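You operate a simulated robot arm through the tools that you are given. There is no shell and no other tool.

You run a simulated robot arm. Do the job below in one go: nothing can be reset, and whatever is moved stays where it is left.

JOB
Start a run, halt it with the black button, then store the step from the job sheet.
Fine: start with the green button on the stand; carriage home and guard shut; size and rows stay.

It is judged by the outcome, as a careful person would: the job done as asked, and still so three seconds after it is handed in. It fails if anything else is knocked over, pushed out of place, dropped, spilled or broken. Flat cloth is picked up by pressing the open fingertips on it (5 to 10 N) and closing them slowly along it; thin cloth reads only 2 to 8 mm in the jaws.

ROBOT AND FRAMES
A 7-joint arm with a two-finger parallel gripper, fixed in place. Base frame: the origin is at the foot of the arm, x ahead of it, y to its left, z up; the work surface is at about z = 940. Lengths are in mm, angles in degrees, forces in N, time in s.
Its first joint turns from -166.0 to 166.0 degrees. Payload 4.4 kg.
The tool frame sits at the grasp point between the pads (the TCP): z along the fingers, y along the line on which they close. The tips reach 23 mm beyond it. The gripper opens to 94 mm. The fingers are 38 mm wide and 10 mm thick; the gripper's body (54 by 96 mm) begins 39 mm behind the TCP.
Orientation is that of the tool frame in the base frame, as a unit quaternion [w, x, y, z]. With the fingers straight down and closing along the base's y, the tool's x points along the base's -x, its y along +y and its z along -z.

CONTROLS
- The arm moves only by the tool move_arm. Its argument "rows" is a list of rows, each a list of 2 entries, a list of its own where there are three numbers: the shift along the base's x, y, z in mm, then the turn, a rotation vector about the base's x, y, z in degrees. In form: [[[x, y, z], [rx, ry, rz]], ...]. A call has 1 to 20 rows; each row shifts and turns the commanded pose from where the row before left it. "fingers" is the opening, from 0 (shut) to 1 (fully open), set as the call begins (left out, the last holds). Rows are played at 5 a second. More than 50 mm and 8.6 degrees between two rows, or a gripper value outside its range, and nothing of the call is played. A pose out of reach is approached as far as the arm can. The call stops where the force on the tool passes 40 N (or 10 N more than at its start, if that is more) or the arm is blocked; 0.2 s more then pass. Each finger travels about 72 mm/s and halts on what it meets, pressing with about 22 N; the grip force reading is that of the motor and also rises with nothing between the fingers. The clock runs only during rows and for 0.2 s after the last one: add rows that do not move to give the fingers time. The reply holds the time, the measured pose of the TCP, the force on the tool along the base axes, the opening and the grip force, in the units named above and with some noise, with the torque about the TCP (base axes, N m) and any sound that the robot's microphone picked up.
- Cameras (640 x 400 px; columns grow to the right, rows downward): "scene" is fixed at [42.9, -650.2, 1572.7]; the picture's right is [0.94, -0.35, 0.00], its down [-0.13, -0.35, -0.93] and it looks along [0.32, 0.87, -0.37] (base axes); focal length 320 px, centre (320, 200). "wrist" rides on the gripper at [86, 16, -75] in the tool frame; the picture's right is [-0.18, 0.98, 0.00], its down [-0.58, -0.11, -0.81] and it looks along [-0.79, -0.15, 0.59] (tool axes); focal length 243 px, centre (320, 200). There is no depth. A picture from a camera that has moved, and an enlarged one, comes with that camera's place and axes in the base frame and with its lens. The place of the scene camera against the robot may be out by one fixed shift of up to 25 mm in any direction.
- capture(camera): a new picture of that camera. The clock stands still meanwhile.
- inspect(camera, box): a new picture of the part [left, top, right, bottom] of that camera's present view, enlarged. The clock stands still meanwhile.
- hand_in(): hands the job in; it is judged then, once.

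Nothing tells you positions but the pictures and the camera data. Unless the task says otherwise, let go and move clear before handing in.

The tools are called after "Emit:" as name(argument=value, ...) on one line, values as JSON. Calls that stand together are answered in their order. move_arm: Moves the arm, as the interface text tells. Its arguments: {"type":"object","properties":{"rows":{"type":"array"},"fingers":{"type":"number"}},"required":["rows"]} The other tools are called the same way: capture (camera) takes a picture; inspect (camera, box) takes an enlarged picture of a part of a camera's view; hand_in () hands the job in.

At the start:

```text
time_s: 0.0
eef_pos: [581.7, 503.5, 1203.8]
orientation: [-0.001, 0.0, 1.0, 0.0]
wrist_force: [0.2, -0.8, -0.4]
torque: [0.02, -0.01, -0.02]
finger_gap: 93.9
gripper_force: 0.1
```

scene: 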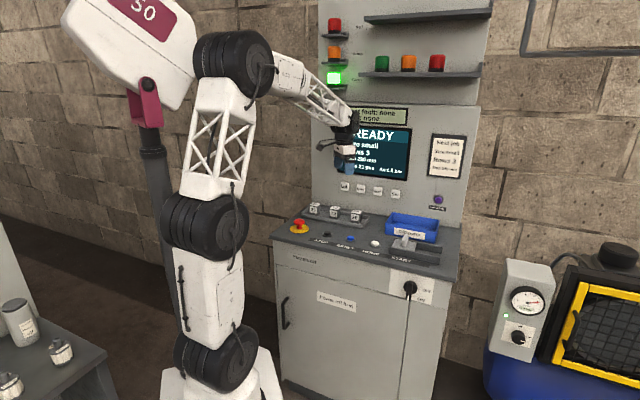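
wrist: 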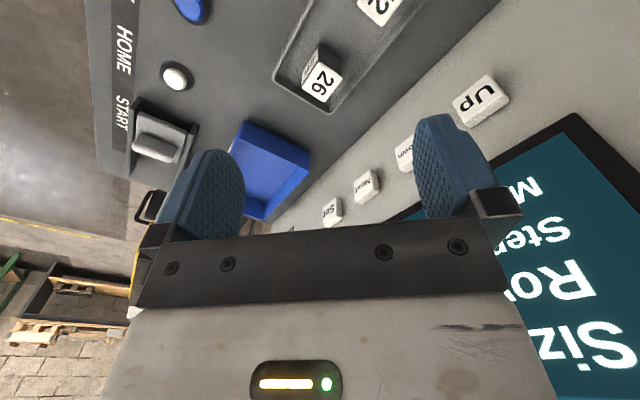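

I see a console with a screen reading READY, a row of keys (Set, Next, Down, Up), a row of buttons on the desk, and a job sheet on the right of the panel. I'll look closer before moving anything.

Emit:
inspect(camera="scene", box=[310, 90, 490, 210])

Emit:
inspect(camera="scene", box=[420, 125, 480, 215])

Emit:
inspect(camera="scene", box=[270, 190, 470, 320])

Emit:
inspect(camera="scene", box=[300, 0, 500, 130])

Emit:
inspect(camera="wrist", box=[60, 0, 360, 230])

Emit:
inspect(camera="scene", box=[470, 220, 640, 400])

```text
3.33 times, centred on (400, 150) of scene
camera zoom: at [42.9, -650.2, 1572.7], right [0.94, -0.35, 0.0], down [-0.13, -0.35, -0.93], along [0.32, 0.87, -0.37], focal length 1068 px, centre (53, 367)
```

zoom: 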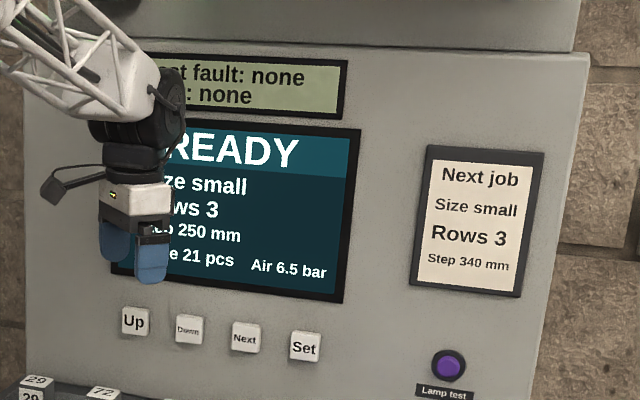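

```text
4.44 times, centred on (450, 170) of scene
camera zoom: at [42.9, -650.2, 1572.7], right [0.94, -0.35, 0.0], down [-0.13, -0.35, -0.93], along [0.32, 0.87, -0.37], focal length 1423 px, centre (-258, 333)
```

zoom: 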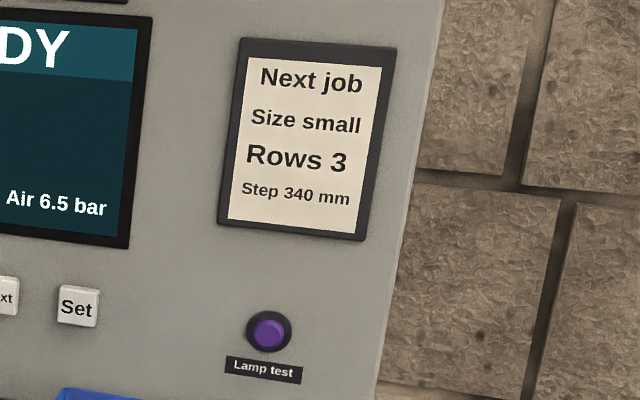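

```text
3.08 times, centred on (370, 255) of scene
camera zoom: at [42.9, -650.2, 1572.7], right [0.94, -0.35, 0.0], down [-0.13, -0.35, -0.93], along [0.32, 0.87, -0.37], focal length 985 px, centre (166, 31)
```

zoom: 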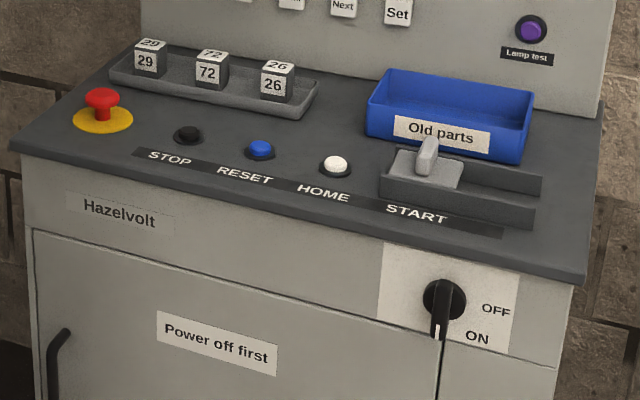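

```text
3.08 times, centred on (400, 65) of scene
camera zoom: at [42.9, -650.2, 1572.7], right [0.94, -0.35, 0.0], down [-0.13, -0.35, -0.93], along [0.32, 0.87, -0.37], focal length 985 px, centre (74, 615)
```

zoom: 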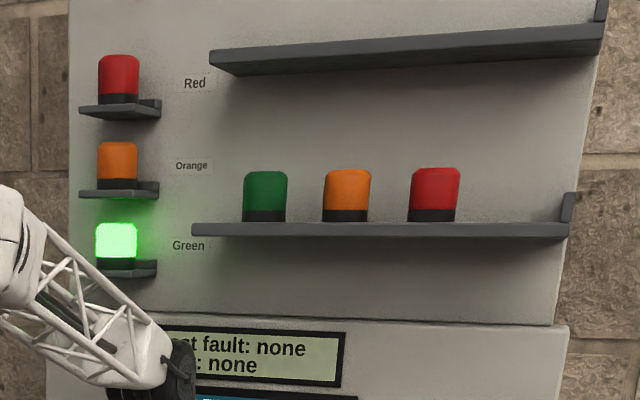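

```text
1.74 times, centred on (210, 115) of wrist
camera zoom: at [493.0, 521.1, 1278.4], right [0.18, 0.98, 0.0], down [0.58, -0.11, 0.81], along [0.79, -0.15, -0.59], focal length 422 px, centre (511, 348)
```

zoom: 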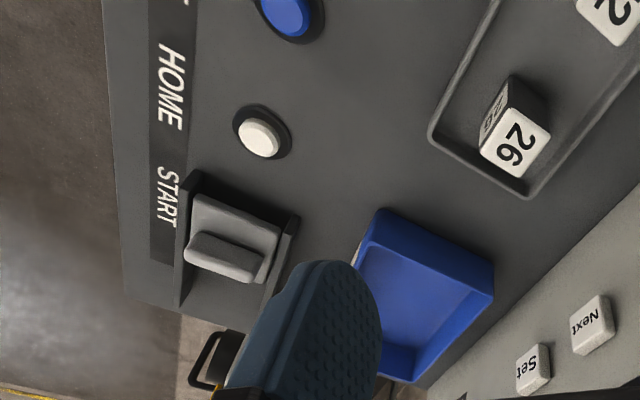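

```text
2.22 times, centred on (555, 310) of scene
camera zoom: at [42.9, -650.2, 1572.7], right [0.94, -0.35, 0.0], down [-0.13, -0.35, -0.93], along [0.32, 0.87, -0.37], focal length 712 px, centre (-202, -44)
```

zoom: 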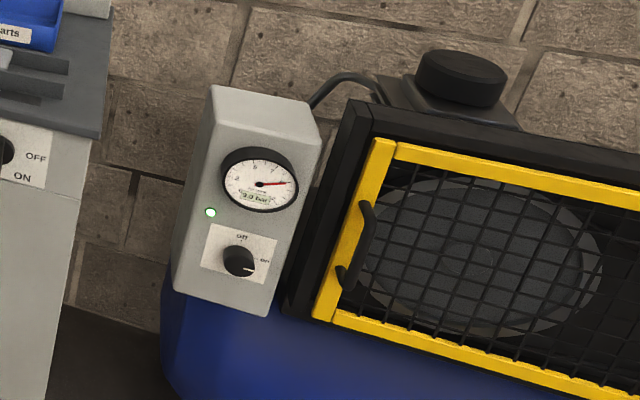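

The console stands at roughly 45° to the base, with its panel about 150 mm in front of the gripper. The sheet says Step 340 mm (screen shows 250). I haven't found the "stand" with a green button yet, so I back off from the panel and look around with the wrist camera.

Emit:
move_arm(rows=[[[-35, -35, 0], [0, 0, 0]], [[-35, -35, 0], [0, 0, 0]], [[-35, -35, 0], [0, 0, 0]], [[-35, -35, 0], [0, 0, 0]], [[0, 0, 0], [0, 0, -8]], [[0, 0, 0], [0, 0, -8]], [[0, 0, 0], [0, 0, -8]], [[0, 0, 0], [0, 0, -8]], [[0, 0, 0], [0, 0, -8]]], fingers=0)

Emit:
capture(camera="wrist")

Emit:
capture(camera="scene")

```text
time_s: 2.0
eef_pos: [441.5, 362.9, 1204.0]
orientation: [0.001, 0.342, 0.94, 0.0]
wrist_force: [0.1, 0.0, 0.4]
torque: [-0.01, 0.0, 0.01]
finger_gap: 0.1
gripper_force: 21.8
```

```text
taken
camera wrist: at [383.9, 432.1, 1278.4], right [0.77, 0.63, 0.0], down [0.37, -0.46, 0.81], along [0.51, -0.62, -0.59], focal length 243 px, centre (320, 200)
```

wrist: 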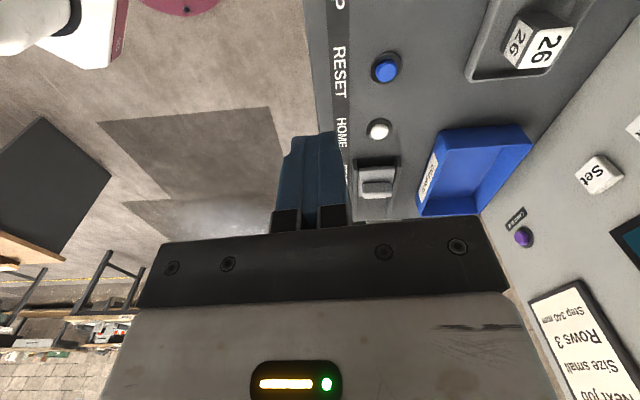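

```text
taken
```

scene: 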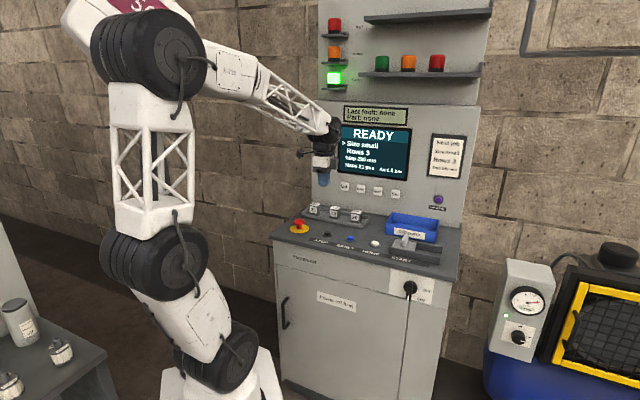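

The console is clear to see now: the cursor on the screen is on "Size small". There's a dark tabletop further round toward -y, so I keep turning the camera.

Emit:
inspect(camera="scene", box=[330, 95, 420, 200])

Emit:
move_arm(rows=[[[0, 0, 0], [0, 0, -8]], [[0, 0, 0], [0, 0, -8]], [[0, 0, 0], [0, 0, -8]], [[0, 0, 0], [0, 0, -8]], [[0, 0, 0], [0, 0, -8]], [[0, 0, 0], [0, 0, -8]], [[0, 0, 0], [0, 0, -8]]])

Emit:
capture(camera="wrist")

```text
3.81 times, centred on (375, 148) of scene
camera zoom: at [42.9, -650.2, 1572.7], right [0.94, -0.35, 0.0], down [-0.13, -0.35, -0.93], along [0.32, 0.87, -0.37], focal length 1220 px, centre (110, 400)
```

zoom: 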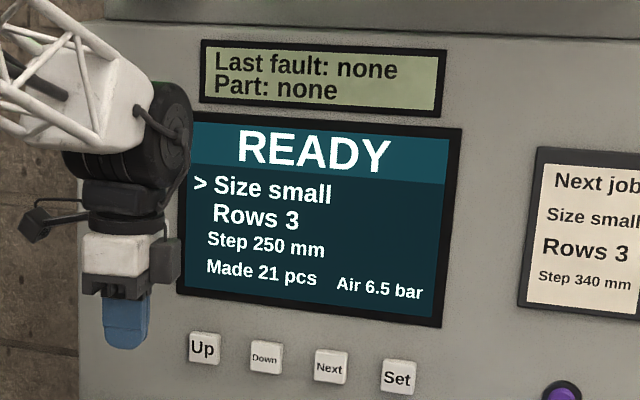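

```text
time_s: 3.6
eef_pos: [442.1, 364.4, 1202.5]
orientation: [0.0, 0.744, 0.668, 0.001]
wrist_force: [-0.8, 0.9, 0.2]
torque: [0.03, 0.03, 0.0]
finger_gap: 0.0
gripper_force: 22.0
```

```text
taken
camera wrist: at [465.5, 449.2, 1278.3], right [0.96, -0.29, 0.0], down [-0.17, -0.57, 0.81], along [-0.23, -0.77, -0.59], focal length 243 px, centre (320, 200)
```

wrist: 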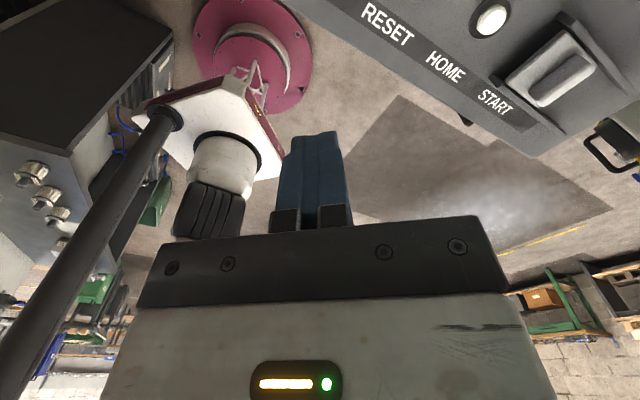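

On this side I see the robot foot and, towards -x, the side bench. I keep turning to see that bench.

Emit:
move_arm(rows=[[[0, 0, 0], [0, 0, -8]], [[0, 0, 0], [0, 0, -8]], [[0, 0, 0], [0, 0, -8]], [[0, 0, 0], [0, 0, -8]], [[0, 0, 0], [0, 0, -8]], [[0, 0, 0], [0, 0, -8]], [[0, 0, 0], [0, 0, -8]]])

Emit:
capture(camera="wrist")

Emit:
capture(camera="scene")

```text
time_s: 5.2
eef_pos: [450.8, 352.4, 1205.5]
orientation: [-0.006, 0.92, 0.392, -0.002]
wrist_force: [-0.2, -0.4, 0.1]
torque: [0.01, -0.01, 0.02]
finger_gap: 0.1
gripper_force: 21.9
out of reach, approached as far as the arm can: row 5, 6, 7
```

```text
taken
camera wrist: at [521.4, 402.3, 1280.0], right [0.58, -0.81, -0.01], down [-0.48, -0.35, 0.81], along [-0.66, -0.46, -0.59], focal length 243 px, centre (320, 200)
```

wrist: 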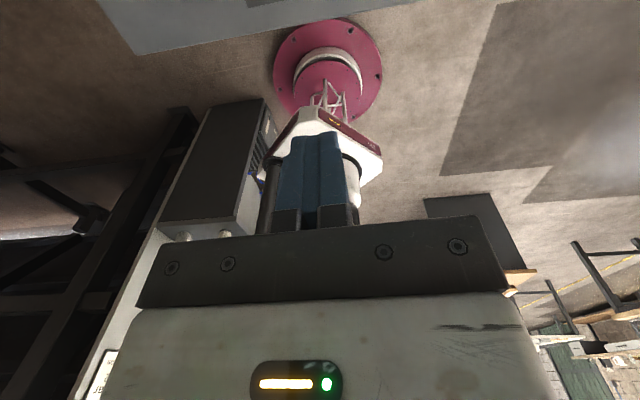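

```text
taken
```

scene: 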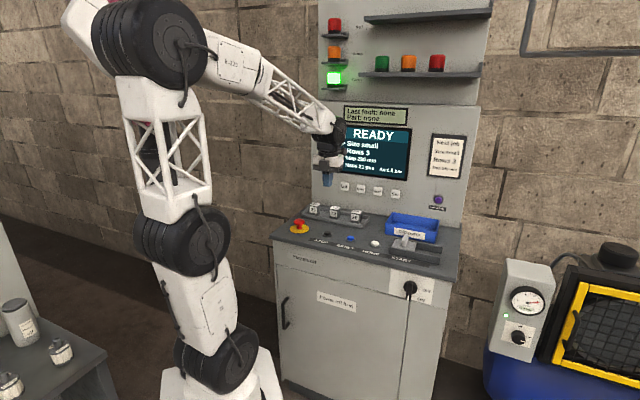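

The wrist hit its turning limit, so I unwind it and swing the arm round clockwise to view the -y side, where the stand may be.

Emit:
move_arm(rows=[[[0, 0, 0], [0, 0, 8]], [[0, 0, 0], [0, 0, 8]], [[0, 0, 0], [0, 0, 8]], [[0, 0, 0], [0, 0, 8]], [[0, 0, 0], [0, 0, 8]], [[0, 0, 0], [0, 0, 8]], [[0, 0, 0], [0, 0, 8]]])

Emit:
inspect(camera="wrist", box=[0, 0, 320, 200])

Emit:
inspect(camera="wrist", box=[0, 200, 160, 400])

Emit:
inspect(camera="scene", box=[0, 220, 160, 400])

```text
time_s: 6.8
eef_pos: [451.7, 350.7, 1205.5]
orientation: [-0.004, 0.627, 0.779, -0.004]
wrist_force: [-0.5, -0.2, -0.2]
torque: [-0.05, 0.03, 0.04]
finger_gap: 0.4
gripper_force: 22.0
```

```text
2.00 times, centred on (160, 100) of wrist
camera zoom: at [448.2, 440.1, 1280.3], right [1.0, 0.03, -0.01], down [0.03, -0.59, 0.81], along [0.02, -0.81, -0.59], focal length 485 px, centre (640, 400)
```

zoom: 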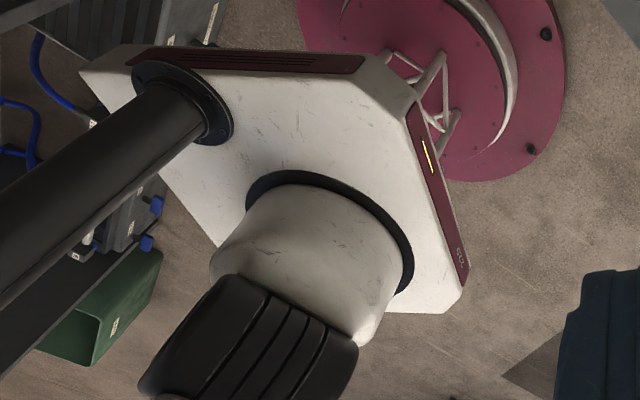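

```text
2.00 times, centred on (80, 300) of wrist
camera zoom: at [448.2, 440.1, 1280.3], right [1.0, 0.03, -0.01], down [0.03, -0.59, 0.81], along [0.02, -0.81, -0.59], focal length 485 px, centre (800, 0)
```

zoom: 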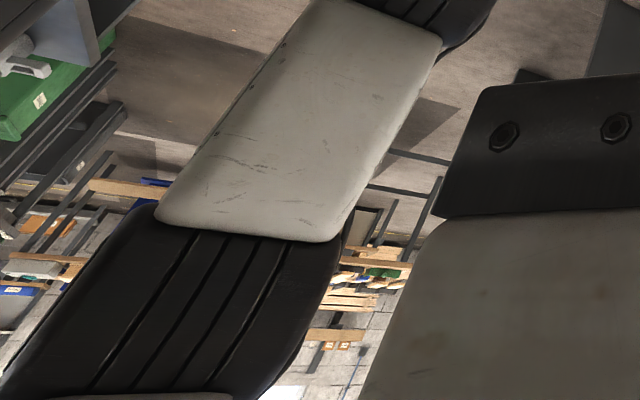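

```text
2.22 times, centred on (80, 310) of scene
camera zoom: at [42.9, -650.2, 1572.7], right [0.94, -0.35, 0.0], down [-0.13, -0.35, -0.93], along [0.32, 0.87, -0.37], focal length 712 px, centre (853, -44)
```

zoom: 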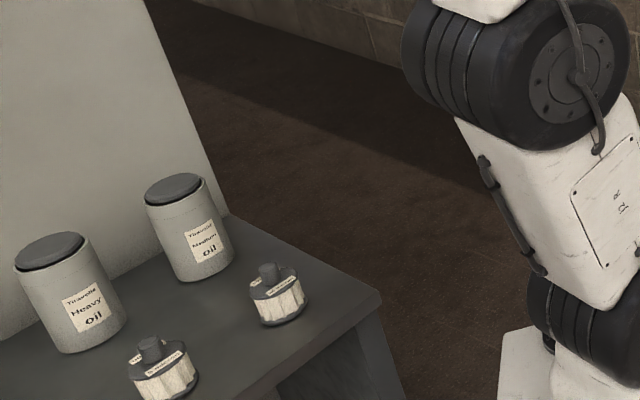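

The bench to the left carries oil cans, not relevant. I swing the arm around to the -y side to search for the machine and stand.

Emit:
move_arm(rows=[[[13, -39, 10], [0, 0, -4.5]], [[13, -39, 10], [0, 0, -4.5]], [[13, -39, 10], [0, 0, -4.5]], [[13, -39, 10], [0, 0, -4.5]], [[13, -39, 10], [0, 0, -4.5]], [[13, -39, 10], [0, 0, -4.5]], [[13, -39, 10], [0, 0, -4.5]], [[13, -39, 10], [0, 0, -4.5]]])

Emit:
capture(camera="wrist")

Emit:
capture(camera="scene")

```text
time_s: 8.6
eef_pos: [555.9, 39.6, 1286.4]
orientation: [-0.006, 0.838, 0.545, -0.002]
wrist_force: [-0.1, 0.5, 0.3]
torque: [0.02, 0.0, 0.01]
finger_gap: 0.0
gripper_force: 21.9
```

```text
taken
camera wrist: at [605.2, 112.6, 1361.2], right [0.82, -0.57, -0.01], down [-0.33, -0.49, 0.81], along [-0.46, -0.66, -0.59], focal length 243 px, centre (320, 200)
```

wrist: 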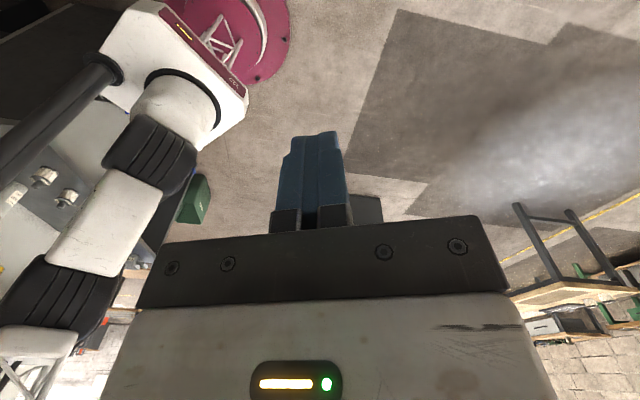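

```text
taken
```

scene: 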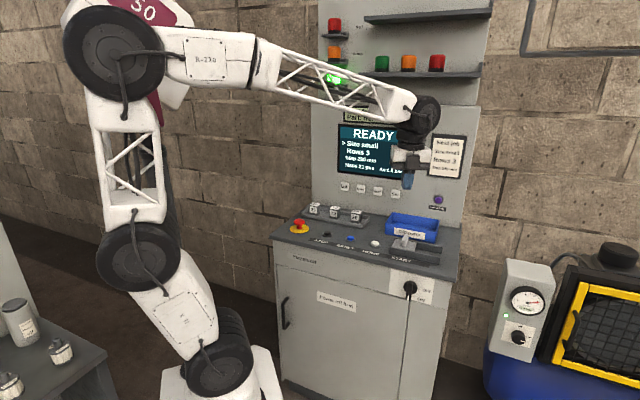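

Nothing stand-like on this side yet. I turn the camera toward +x and the region right of the console.

Emit:
move_arm(rows=[[[0, 0, 0], [0, 0, 8]], [[0, 0, 0], [0, 0, 8]], [[0, 0, 0], [0, 0, 8]], [[0, 0, 0], [0, 0, 8]], [[0, 0, 0], [0, 0, 8]], [[0, 0, 0], [0, 0, 8]], [[0, 0, 0], [0, 0, 8]], [[0, 0, 0], [0, 0, 8]], [[0, 0, 0], [0, 0, 8]]])

Emit:
capture(camera="wrist")

```text
time_s: 10.6
eef_pos: [555.2, 38.6, 1286.1]
orientation: [-0.003, 0.356, 0.935, -0.005]
wrist_force: [-0.7, 0.5, 1.5]
torque: [0.03, 0.0, -0.01]
finger_gap: 0.2
gripper_force: 22.2
```

```text
taken
camera wrist: at [501.5, 110.1, 1360.3], right [0.79, 0.61, -0.01], down [0.37, -0.46, 0.81], along [0.49, -0.64, -0.59], focal length 243 px, centre (320, 200)
```

wrist: 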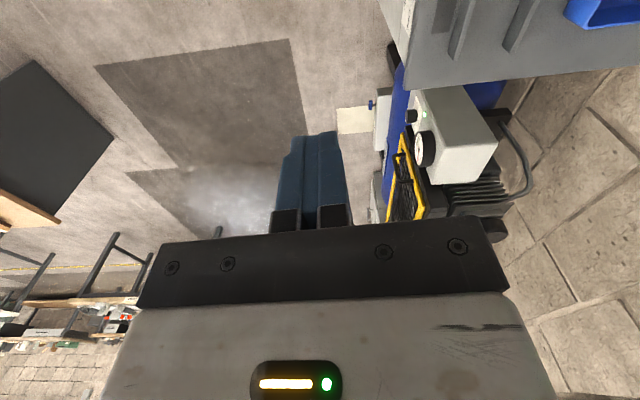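

Only the compressor and far furniture on that side. I keep turning toward +x/+y to see the console's desk from here.

Emit:
inspect(camera="wrist", box=[340, 0, 560, 240])

Emit:
move_arm(rows=[[[0, 0, 0], [0, 0, 8]], [[0, 0, 0], [0, 0, 8]], [[0, 0, 0], [0, 0, 8]], [[0, 0, 0], [0, 0, 8]], [[0, 0, 0], [0, 0, 8]], [[0, 0, 0], [0, 0, 8]], [[0, 0, 0], [0, 0, 8]], [[0, 0, 0], [0, 0, 8]], [[0, 0, 0], [0, 0, 8]]])

Emit:
capture(camera="wrist")

```text
1.67 times, centred on (450, 120) of wrist
camera zoom: at [501.5, 110.1, 1360.3], right [0.79, 0.61, -0.01], down [0.37, -0.46, 0.81], along [0.49, -0.64, -0.59], focal length 404 px, centre (103, 333)
```

zoom: 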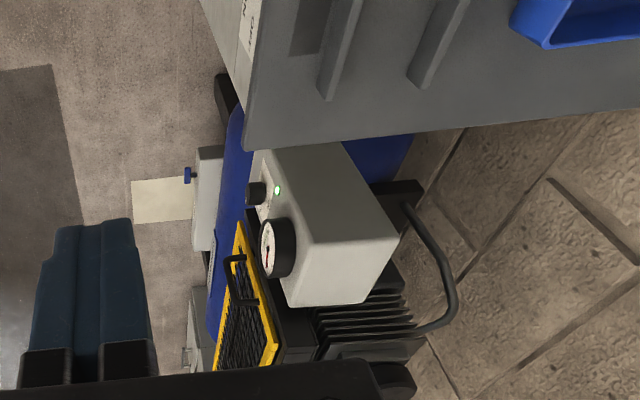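

```text
time_s: 12.6
eef_pos: [554.5, 39.7, 1285.1]
orientation: [0.001, -0.262, 0.965, -0.006]
wrist_force: [0.3, 0.1, -0.2]
torque: [0.0, -0.01, -0.01]
finger_gap: 0.0
gripper_force: 21.7
```

```text
taken
camera wrist: at [470.4, 11.6, 1360.4], right [-0.34, 0.94, -0.01], down [0.55, 0.21, 0.81], along [0.76, 0.27, -0.59], focal length 243 px, centre (320, 200)
```

wrist: 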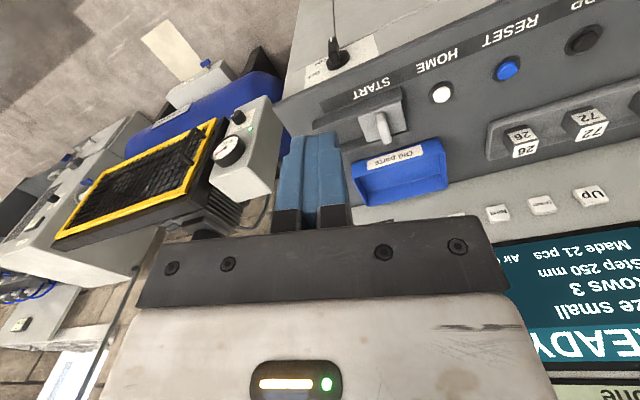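

There's another unit beyond the compressor, at lower left of this view. I zoom on it.

Emit:
inspect(camera="wrist", box=[0, 80, 180, 400])

Emit:
inspect(camera="wrist", box=[280, 0, 640, 240])

Emit:
inspect(camera="wrist", box=[80, 0, 300, 200])

```text
1.25 times, centred on (90, 240) of wrist
camera zoom: at [470.4, 11.6, 1360.4], right [-0.34, 0.94, -0.01], down [0.55, 0.21, 0.81], along [0.76, 0.27, -0.59], focal length 303 px, centre (608, 150)
```

zoom: 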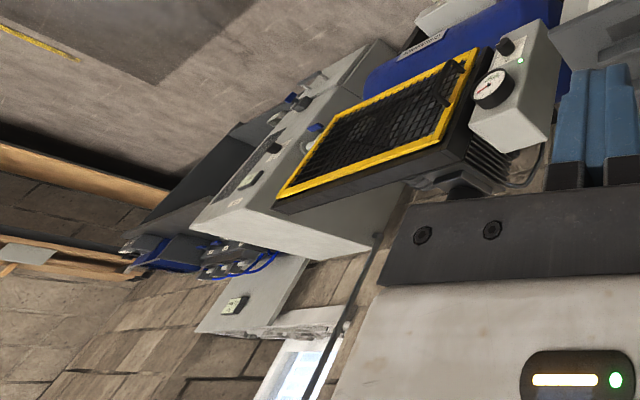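

```text
1.67 times, centred on (460, 120) of wrist
camera zoom: at [470.4, 11.6, 1360.4], right [-0.34, 0.94, -0.01], down [0.55, 0.21, 0.81], along [0.76, 0.27, -0.59], focal length 404 px, centre (87, 333)
```

zoom: 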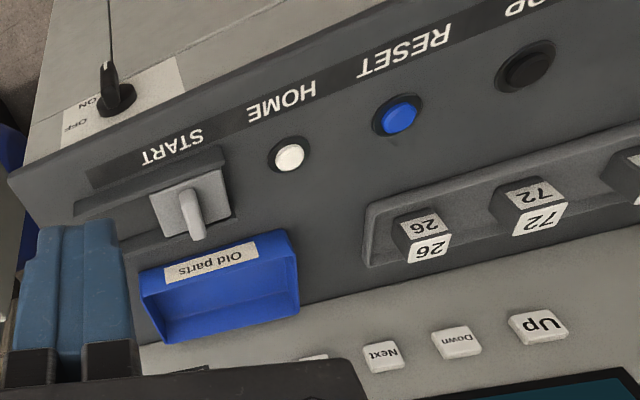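

```text
2.00 times, centred on (190, 100) of wrist
camera zoom: at [470.4, 11.6, 1360.4], right [-0.34, 0.94, -0.01], down [0.55, 0.21, 0.81], along [0.76, 0.27, -0.59], focal length 485 px, centre (580, 400)
```

zoom: 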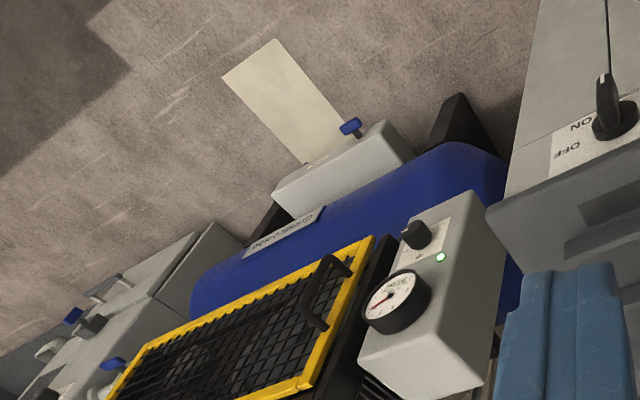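

The START position has a grey sliding cover with a fin handle; the green button should be beneath it. STOP (black), RESET (blue) and HOME (white) lie in a line at about 45° with z ≈ 946. I square the tool to the console and hover above START to look closely.

Emit:
move_arm(rows=[[[0, 0, 0], [0, 0, 7.3]], [[0, 0, 0], [0, 0, 7.3]], [[25, 30, -25], [0, 0, 0]], [[25, 30, -25], [0, 0, 0]], [[25, 30, -25], [0, 0, 0]], [[25, 30, -25], [0, 0, 0]], [[25, 30, -25], [0, 0, 0]], [[0, 0, 0], [0, 0, 0]]])

Emit:
capture(camera="wrist")

Emit:
capture(camera="scene")

```text
time_s: 14.4
eef_pos: [679.0, 190.0, 1159.2]
orientation: [0.001, -0.38, 0.925, -0.006]
wrist_force: [-0.3, 0.6, 0.9]
torque: [0.02, 0.03, 0.02]
finger_gap: 0.0
gripper_force: 22.1
```

```text
taken
camera wrist: at [604.4, 142.8, 1233.9], right [-0.56, 0.83, -0.01], down [0.48, 0.34, 0.81], along [0.67, 0.45, -0.59], focal length 243 px, centre (320, 200)
```

wrist: 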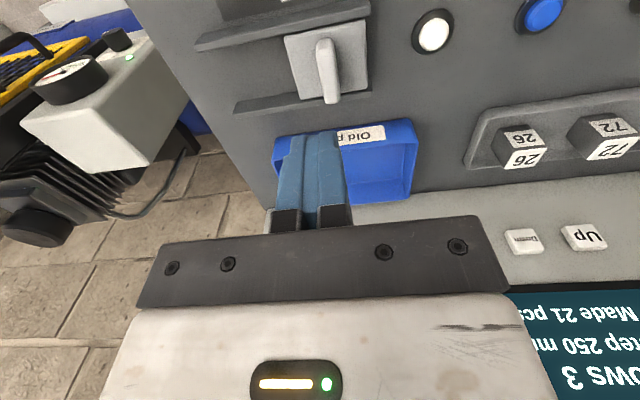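

```text
taken
```

scene: 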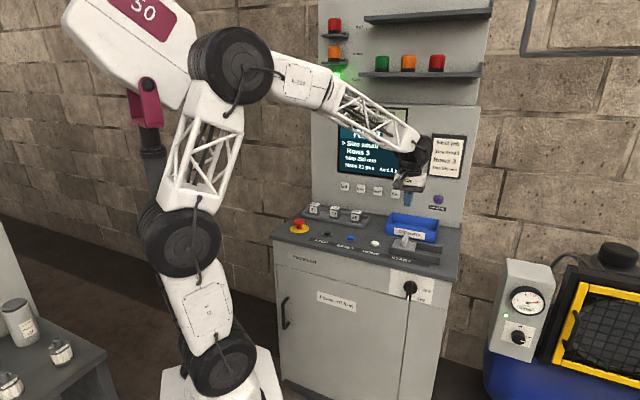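

Emit:
inspect(camera="wrist", box=[180, 0, 480, 140])

Emit:
inspect(camera="scene", box=[380, 205, 460, 275])

```text
2.13 times, centred on (330, 70) of wrist
camera zoom: at [604.4, 142.8, 1233.9], right [-0.56, 0.83, -0.01], down [0.48, 0.34, 0.81], along [0.67, 0.45, -0.59], focal length 518 px, centre (299, 477)
```

zoom: 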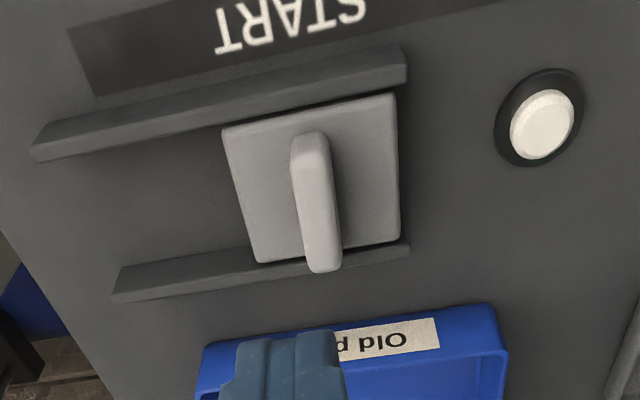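

```text
5.71 times, centred on (420, 240) of scene
camera zoom: at [42.9, -650.2, 1572.7], right [0.94, -0.35, 0.0], down [-0.13, -0.35, -0.93], along [0.32, 0.87, -0.37], focal length 1830 px, centre (-251, -29)
```

zoom: 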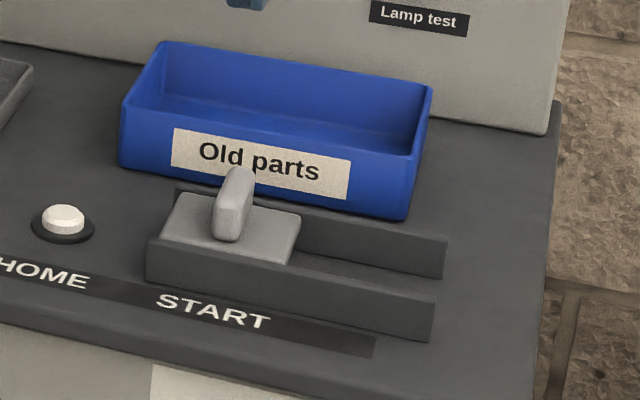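

The cover is a slab between two rails, closed at the left end, with a fin handle around (702, 217), top near z 997. I'll open the fingers, come down over the fin, and check before gripping.

Emit:
move_arm(rows=[[[12, 14, -10], [0, 0, 0]], [[11.5, 13.4, -20], [0, 0, 0]], [[0, 0, -30], [0, 0, 0]], [[0, 0, -30], [0, 0, 0]], [[0, 0, -10], [0, 0, 0]], [[0, 0, 0], [0, 0, 0]]], fingers=0.6)

Emit:
capture(camera="wrist")

Emit:
inspect(camera="scene", box=[360, 170, 460, 280])

```text
time_s: 15.8
eef_pos: [704.9, 217.3, 1060.4]
orientation: [0.001, -0.381, 0.925, -0.006]
wrist_force: [0.8, 0.5, -0.8]
torque: [-0.03, 0.01, -0.01]
finger_gap: 56.2
gripper_force: 0.0
```

```text
taken
camera wrist: at [628.7, 169.3, 1135.0], right [-0.56, 0.83, -0.01], down [0.48, 0.34, 0.81], along [0.67, 0.45, -0.59], focal length 243 px, centre (320, 200)
```

wrist: 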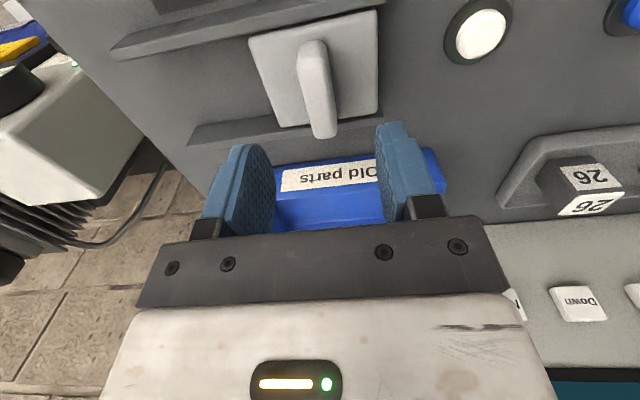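

```text
3.64 times, centred on (410, 225) of scene
camera zoom: at [42.9, -650.2, 1572.7], right [0.94, -0.35, 0.0], down [-0.13, -0.35, -0.93], along [0.32, 0.87, -0.37], focal length 1165 px, centre (-7, 109)
```

zoom: 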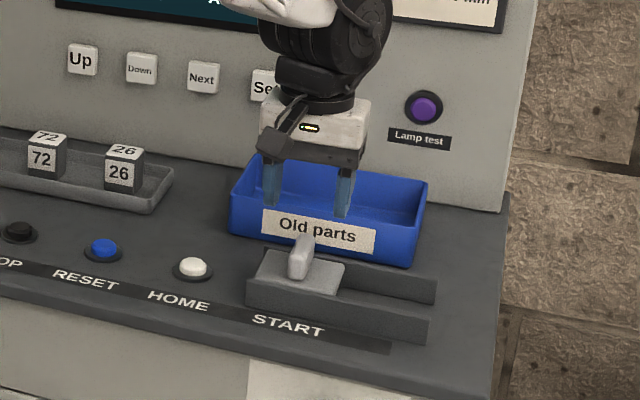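

The fin lines up between the fingers (both triangulations agree, slab top at z ≈ 964). I go down around it and close.

Emit:
move_arm(rows=[[[0, 0, -25], [0, 0, 0]], [[0, 0, -20], [0, 0, 0]], [[0, 0, -12], [0, 0, 0]], [[0, 0, -10], [0, 0, 0]], [[0, 0, 0], [0, 0, 0]]])

Emit:
move_arm(rows=[[[0, 0, 0], [0, 0, 0]], [[0, 0, 0], [0, 0, 0]], [[0, 0, 0], [0, 0, 0]], [[0, 0, 0], [0, 0, 0]]], fingers=0)

Emit:
capture(camera="wrist")

```text
time_s: 17.0
eef_pos: [703.4, 216.5, 993.4]
orientation: [0.002, -0.382, 0.924, -0.006]
wrist_force: [0.0, 0.5, 0.8]
torque: [-0.01, 0.01, -0.02]
finger_gap: 56.4
gripper_force: 0.0
```

```text
time_s: 18.0
eef_pos: [704.7, 216.9, 993.9]
orientation: [0.002, -0.381, 0.924, -0.005]
wrist_force: [8.0, -5.2, -1.5]
torque: [0.6, 0.65, 1.3]
finger_gap: 18.0
gripper_force: 45.4
```

```text
taken
camera wrist: at [629.2, 168.4, 1068.3], right [-0.56, 0.83, -0.01], down [0.48, 0.34, 0.81], along [0.67, 0.45, -0.59], focal length 243 px, centre (320, 200)
```

wrist: 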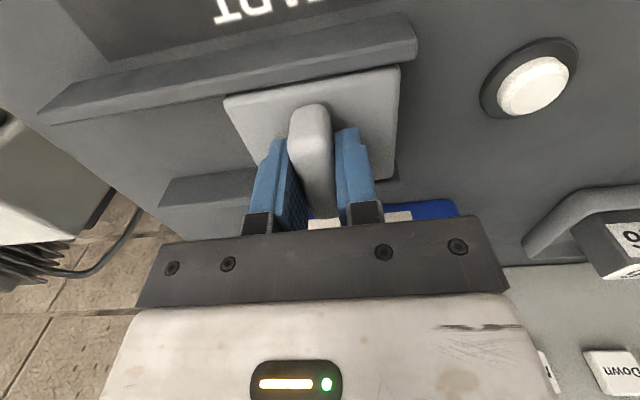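

The fin is gripped (18 mm). I slide the cover to the right along the rails.

Emit:
move_arm(rows=[[[7, -7, 0], [0, 0, 0]], [[7, -7, 0], [0, 0, 0]], [[7, -7, 0], [0, 0, 0]], [[7, -7, 0], [0, 0, 0]], [[7, -7, 0], [0, 0, 0]], [[0, 0, 0], [0, 0, 0]]])

Emit:
capture(camera="wrist")

Emit:
inspect(camera="scene", box=[360, 170, 460, 280])

```text
time_s: 19.4
eef_pos: [738.4, 182.0, 994.2]
orientation: [0.003, -0.381, 0.924, -0.006]
wrist_force: [12.9, 12.8, 7.2]
torque: [0.35, 1.01, 1.3]
finger_gap: 17.6
gripper_force: 44.7
```

```text
taken
camera wrist: at [663.3, 134.1, 1068.2], right [-0.56, 0.83, -0.01], down [0.48, 0.34, 0.81], along [0.67, 0.45, -0.59], focal length 243 px, centre (320, 200)
```

wrist: 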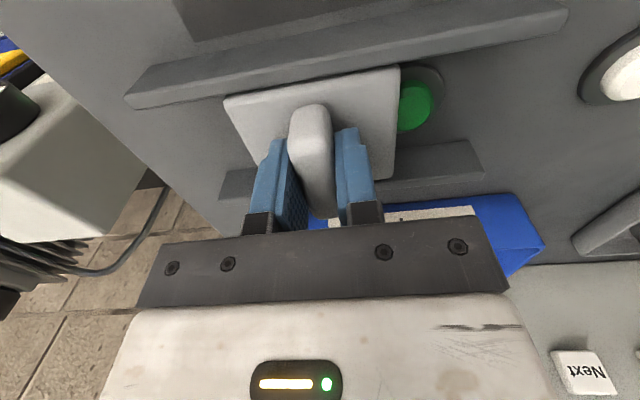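

```text
3.64 times, centred on (410, 225) of scene
camera zoom: at [42.9, -650.2, 1572.7], right [0.94, -0.35, 0.0], down [-0.13, -0.35, -0.93], along [0.32, 0.87, -0.37], focal length 1165 px, centre (-7, 109)
```

zoom: 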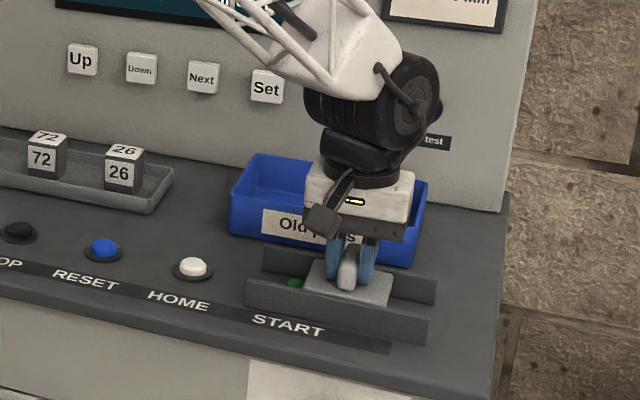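

The green button is under the cover. Sideways load suggests the rail is angled slightly less than 45°, so I adjust and slide further.

Emit:
move_arm(rows=[[[8, -6, 0], [0, 0, 0]], [[7.2, -6.8, 0], [0, 0, 0]], [[7.2, -6.8, 0], [0, 0, 0]], [[0, 0, 0], [0, 0, 0]]])

Emit:
capture(camera="wrist")

```text
time_s: 20.1
eef_pos: [753.7, 166.5, 993.1]
orientation: [0.0, -0.382, 0.924, -0.006]
wrist_force: [-9.7, -9.7, 5.5]
torque: [0.92, 0.55, 1.13]
finger_gap: 17.9
gripper_force: 44.8
stopped in row 3: the force on the tool passed its limit at 43 N (the readings are from after the stop); the commanded pose is now the measured one
```

```text
taken
camera wrist: at [679.3, 118.7, 1068.6], right [-0.56, 0.83, -0.01], down [0.49, 0.34, 0.8], along [0.67, 0.45, -0.59], focal length 243 px, centre (320, 200)
```

wrist: 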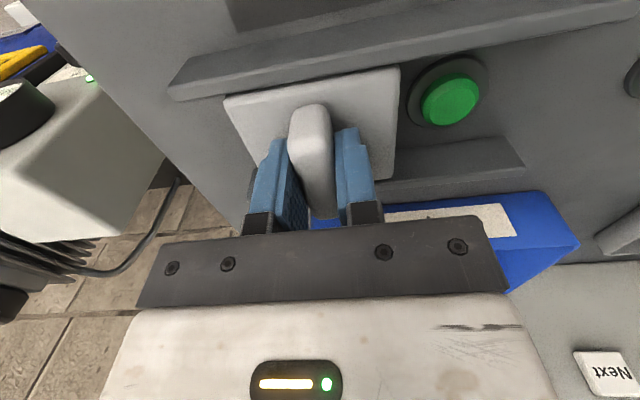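

The cover reached its stop at the right and the green button is fully exposed at about (703, 219). I release the fin, lift, and move over the button with fingers closed.

Emit:
move_arm(rows=[[[0, 0, 0], [0, 0, 0]], [[0, 0, 0], [0, 0, 0]], [[0, 0, 25], [0, 0, 0]], [[0, 0, 25], [0, 0, 0]], [[0, 0, 0], [0, 0, 0]]], fingers=0.5)

Emit:
move_arm(rows=[[[-17, 17.5, 0], [0, 0, 0]], [[-17, 17.5, 0], [0, 0, 0]], [[-17, 17.5, 0], [0, 0, 0]], [[0, 0, 0], [0, 0, 0]]], fingers=0)

Emit:
capture(camera="wrist")

Emit:
inspect(camera="scene", box=[300, 90, 480, 280])

```text
time_s: 21.3
eef_pos: [753.8, 165.3, 1044.0]
orientation: [0.0, -0.381, 0.924, -0.006]
wrist_force: [-0.5, -0.5, -0.1]
torque: [0.0, 0.0, 0.02]
finger_gap: 47.1
gripper_force: 0.1
```

```text
time_s: 22.3
eef_pos: [701.8, 216.6, 1042.8]
orientation: [-0.001, -0.381, 0.925, -0.006]
wrist_force: [-0.5, -1.2, -0.1]
torque: [-0.01, 0.02, 0.02]
finger_gap: 0.0
gripper_force: 22.1
```

```text
taken
camera wrist: at [626.6, 170.1, 1117.6], right [-0.56, 0.83, -0.01], down [0.49, 0.34, 0.8], along [0.67, 0.45, -0.59], focal length 243 px, centre (320, 200)
```

wrist: 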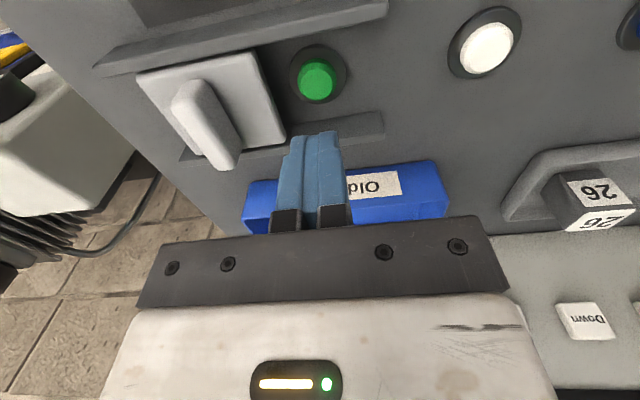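

```text
2.11 times, centred on (390, 185) of scene
camera zoom: at [42.9, -650.2, 1572.7], right [0.94, -0.35, 0.0], down [-0.13, -0.35, -0.93], along [0.32, 0.87, -0.37], focal length 674 px, centre (173, 232)
```

zoom: 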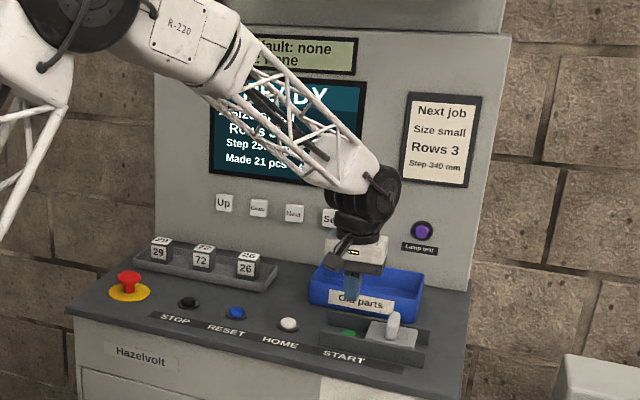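

The closed fingertips are directly above the green button. I descend and press gently, step by step.

Emit:
move_arm(rows=[[[0, 0, -30], [0, 0, 0]], [[0, 0, -25], [0, 0, 0]], [[0, 0, -8], [0, 0, 0]], [[0, 0, 0], [0, 0, 0]]])

Emit:
move_arm(rows=[[[0, 0, -2], [0, 0, 0]], [[0, 0, -2], [0, 0, 0]], [[0, 0, -2], [0, 0, 0]], [[0, 0, 0], [0, 0, 0]]])

```text
time_s: 23.3
eef_pos: [701.5, 217.7, 978.2]
orientation: [0.0, -0.382, 0.924, -0.006]
wrist_force: [-0.1, 0.6, 0.1]
torque: [0.02, 0.05, -0.04]
finger_gap: 0.1
gripper_force: 22.5
```

```text
time_s: 24.3
eef_pos: [702.9, 218.1, 974.3]
orientation: [0.001, -0.381, 0.925, -0.007]
wrist_force: [0.9, 0.4, 0.9]
torque: [0.01, -0.01, 0.0]
finger_gap: 0.2
gripper_force: 22.1
```

Emit:
move_arm(rows=[[[0, 0, -2], [0, 0, 0]], [[0, 0, -2], [0, 0, 0]], [[0, 0, 0], [0, 0, 0]]])

Emit:
inspect(camera="scene", box=[300, 0, 480, 210])

```text
time_s: 25.1
eef_pos: [704.0, 219.3, 970.2]
orientation: [0.001, -0.381, 0.925, -0.006]
wrist_force: [0.3, -1.1, 4.1]
torque: [0.02, 0.01, -0.01]
finger_gap: 0.1
gripper_force: 21.7
heard: click
```

```text
1.90 times, centred on (390, 105) of scene
camera zoom: at [42.9, -650.2, 1572.7], right [0.94, -0.35, 0.0], down [-0.13, -0.35, -0.93], along [0.32, 0.87, -0.37], focal length 610 px, centre (187, 381)
```

zoom: 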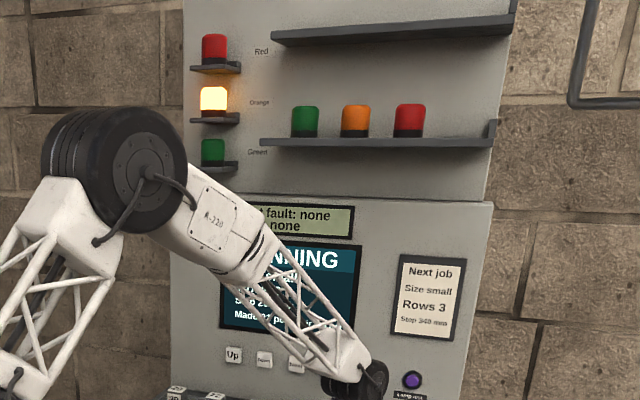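

The click came and the screen shows RUNNING with the orange lamp. I lift off and go over to the black STOP button.

Emit:
move_arm(rows=[[[0, 0, 35], [0, 0, 0]], [[0, 0, 35], [0, 0, 0]], [[-31.5, 30.5, 0], [0, 0, 0]], [[-31.5, 30.5, 0], [0, 0, 0]], [[-31.5, 30.5, 0], [0, 0, 0]], [[-31.5, 30.5, 0], [0, 0, 0]], [[-31.5, 30.5, 0], [0, 0, 0]], [[-31.5, 30.5, 0], [0, 0, 0]], [[-31.5, 30.5, 0], [0, 0, 0]]])

Emit:
capture(camera="wrist")

Emit:
inspect(camera="scene", box=[280, 90, 480, 280])

```text
time_s: 27.1
eef_pos: [483.3, 431.3, 1039.5]
orientation: [0.0, -0.381, 0.925, -0.006]
wrist_force: [0.0, -0.5, -0.7]
torque: [-0.01, -0.01, 0.01]
finger_gap: 0.1
gripper_force: 21.9
```

```text
taken
camera wrist: at [408.3, 383.7, 1114.1], right [-0.56, 0.83, -0.01], down [0.49, 0.34, 0.8], along [0.67, 0.45, -0.59], focal length 243 px, centre (320, 200)
```

wrist: 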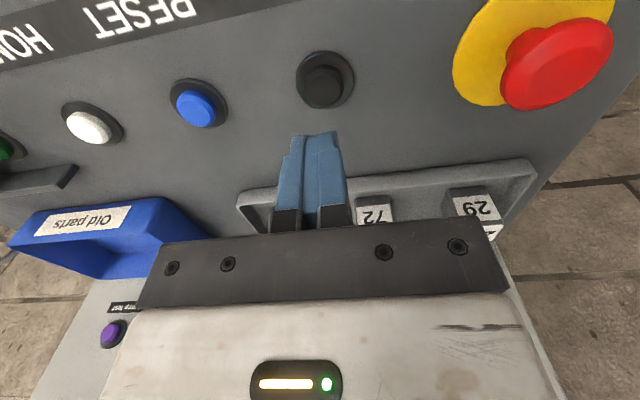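

```text
2.11 times, centred on (380, 185) of scene
camera zoom: at [42.9, -650.2, 1572.7], right [0.94, -0.35, 0.0], down [-0.13, -0.35, -0.93], along [0.32, 0.87, -0.37], focal length 674 px, centre (194, 232)
```

zoom: 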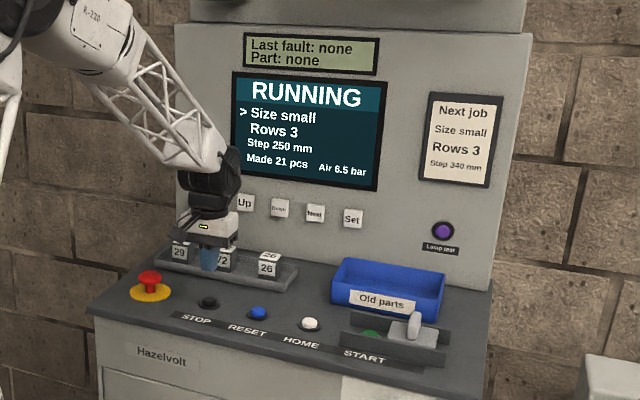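

RUNNING with the count at 21. The STOP button is right below the tips at about (482.7, 434.5); I press it.

Emit:
move_arm(rows=[[[-0.5, 3, -30], [0, 0, 0]], [[0, 0, -25], [0, 0, 0]], [[0, 0, -6], [0, 0, 0]], [[0, 0, -2], [0, 0, 0]], [[0, 0, -2], [0, 0, 0]], [[0, 0, -2], [0, 0, 0]], [[0, 0, 0], [0, 0, 0]]])

```text
time_s: 28.7
eef_pos: [482.9, 434.2, 972.5]
orientation: [0.0, -0.381, 0.925, -0.005]
wrist_force: [0.2, -0.6, 1.0]
torque: [0.01, -0.01, -0.01]
finger_gap: 0.0
gripper_force: 21.5
```

Emit:
move_arm(rows=[[[0, 0, -1.5], [0, 0, 0]], [[0, 0, -1.5], [0, 0, 0]], [[0, 0, 0], [0, 0, 0]]])

Emit:
inspect(camera="scene", box=[300, 0, 480, 210])

```text
time_s: 29.5
eef_pos: [481.9, 435.9, 971.6]
orientation: [0.0, -0.381, 0.925, -0.005]
wrist_force: [2.0, -2.2, 5.0]
torque: [0.03, -0.12, -0.03]
finger_gap: 0.0
gripper_force: 22.0
heard: click
```

```text
1.90 times, centred on (390, 105) of scene
camera zoom: at [42.9, -650.2, 1572.7], right [0.94, -0.35, 0.0], down [-0.13, -0.35, -0.93], along [0.32, 0.87, -0.37], focal length 610 px, centre (187, 381)
```

zoom: 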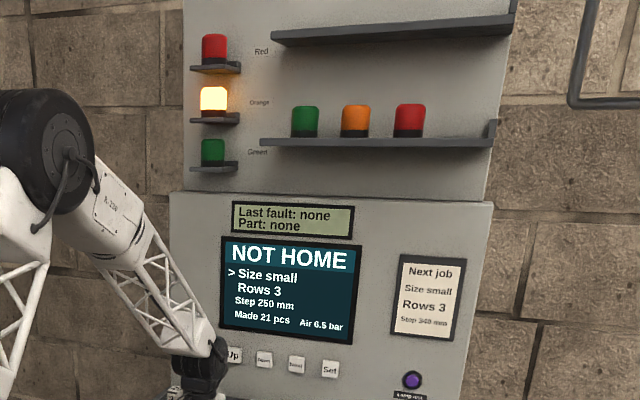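

STOP worked; the screen now reads NOT HOME, so the carriage has to be sent home with the white HOME button at about (623, 295).

Emit:
move_arm(rows=[[[0, 0, 30], [0, 0, 0]], [[0, 0, 25], [0, 0, 0]], [[28.2, -28, 0], [0, 0, 0]], [[28.2, -28, 0], [0, 0, 0]], [[28.2, -28, 0], [0, 0, 0]], [[28.2, -28, 0], [0, 0, 0]], [[28.2, -28, 0], [0, 0, 0]], [[0, 0, 0], [0, 0, 0]]])

Emit:
capture(camera="wrist")

Emit:
inspect(camera="scene", box=[300, 90, 480, 210])

```text
time_s: 31.3
eef_pos: [622.8, 296.6, 1029.7]
orientation: [0.0, -0.381, 0.925, -0.005]
wrist_force: [0.2, 0.6, 0.9]
torque: [0.01, -0.04, 0.03]
finger_gap: 0.1
gripper_force: 22.8
```

```text
taken
camera wrist: at [547.9, 249.3, 1104.0], right [-0.56, 0.83, -0.01], down [0.49, 0.34, 0.81], along [0.67, 0.45, -0.59], focal length 243 px, centre (320, 200)
```

wrist: 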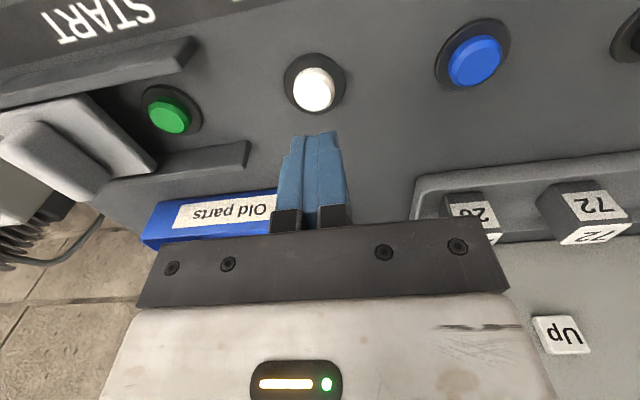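

```text
3.33 times, centred on (390, 150) of scene
camera zoom: at [42.9, -650.2, 1572.7], right [0.94, -0.35, 0.0], down [-0.13, -0.35, -0.93], along [0.32, 0.87, -0.37], focal length 1068 px, centre (87, 367)
```

zoom: 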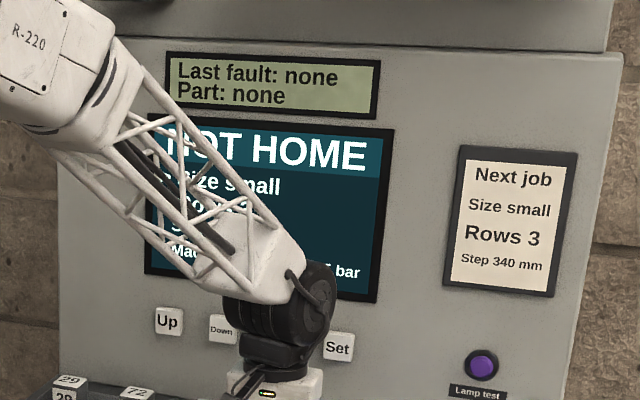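

The tips are over the white HOME button; I press it.

Emit:
move_arm(rows=[[[0, -2, -30], [0, 0, 0]], [[0, 0, -20], [0, 0, 0]], [[0, 0, -3], [0, 0, 0]], [[0, 0, -2], [0, 0, 0]], [[0, 0, -2], [0, 0, 0]], [[0, 0, -1.5], [0, 0, 0]], [[0, 0, 0], [0, 0, 0]]])

Emit:
inspect(camera="scene", box=[300, 0, 480, 210])

```text
time_s: 32.9
eef_pos: [622.1, 294.0, 969.2]
orientation: [0.001, -0.381, 0.925, -0.005]
wrist_force: [-3.2, 9.7, 18.5]
torque: [0.26, 0.04, 0.06]
finger_gap: 0.0
gripper_force: 21.5
heard: click
```

```text
1.90 times, centred on (390, 105) of scene
camera zoom: at [42.9, -650.2, 1572.7], right [0.94, -0.35, 0.0], down [-0.13, -0.35, -0.93], along [0.32, 0.87, -0.37], focal length 610 px, centre (187, 381)
```

zoom: 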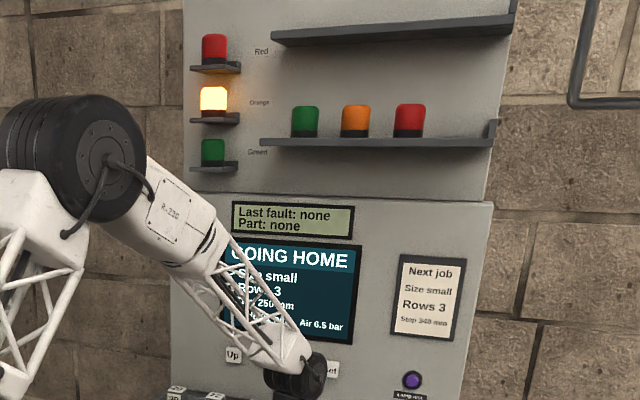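

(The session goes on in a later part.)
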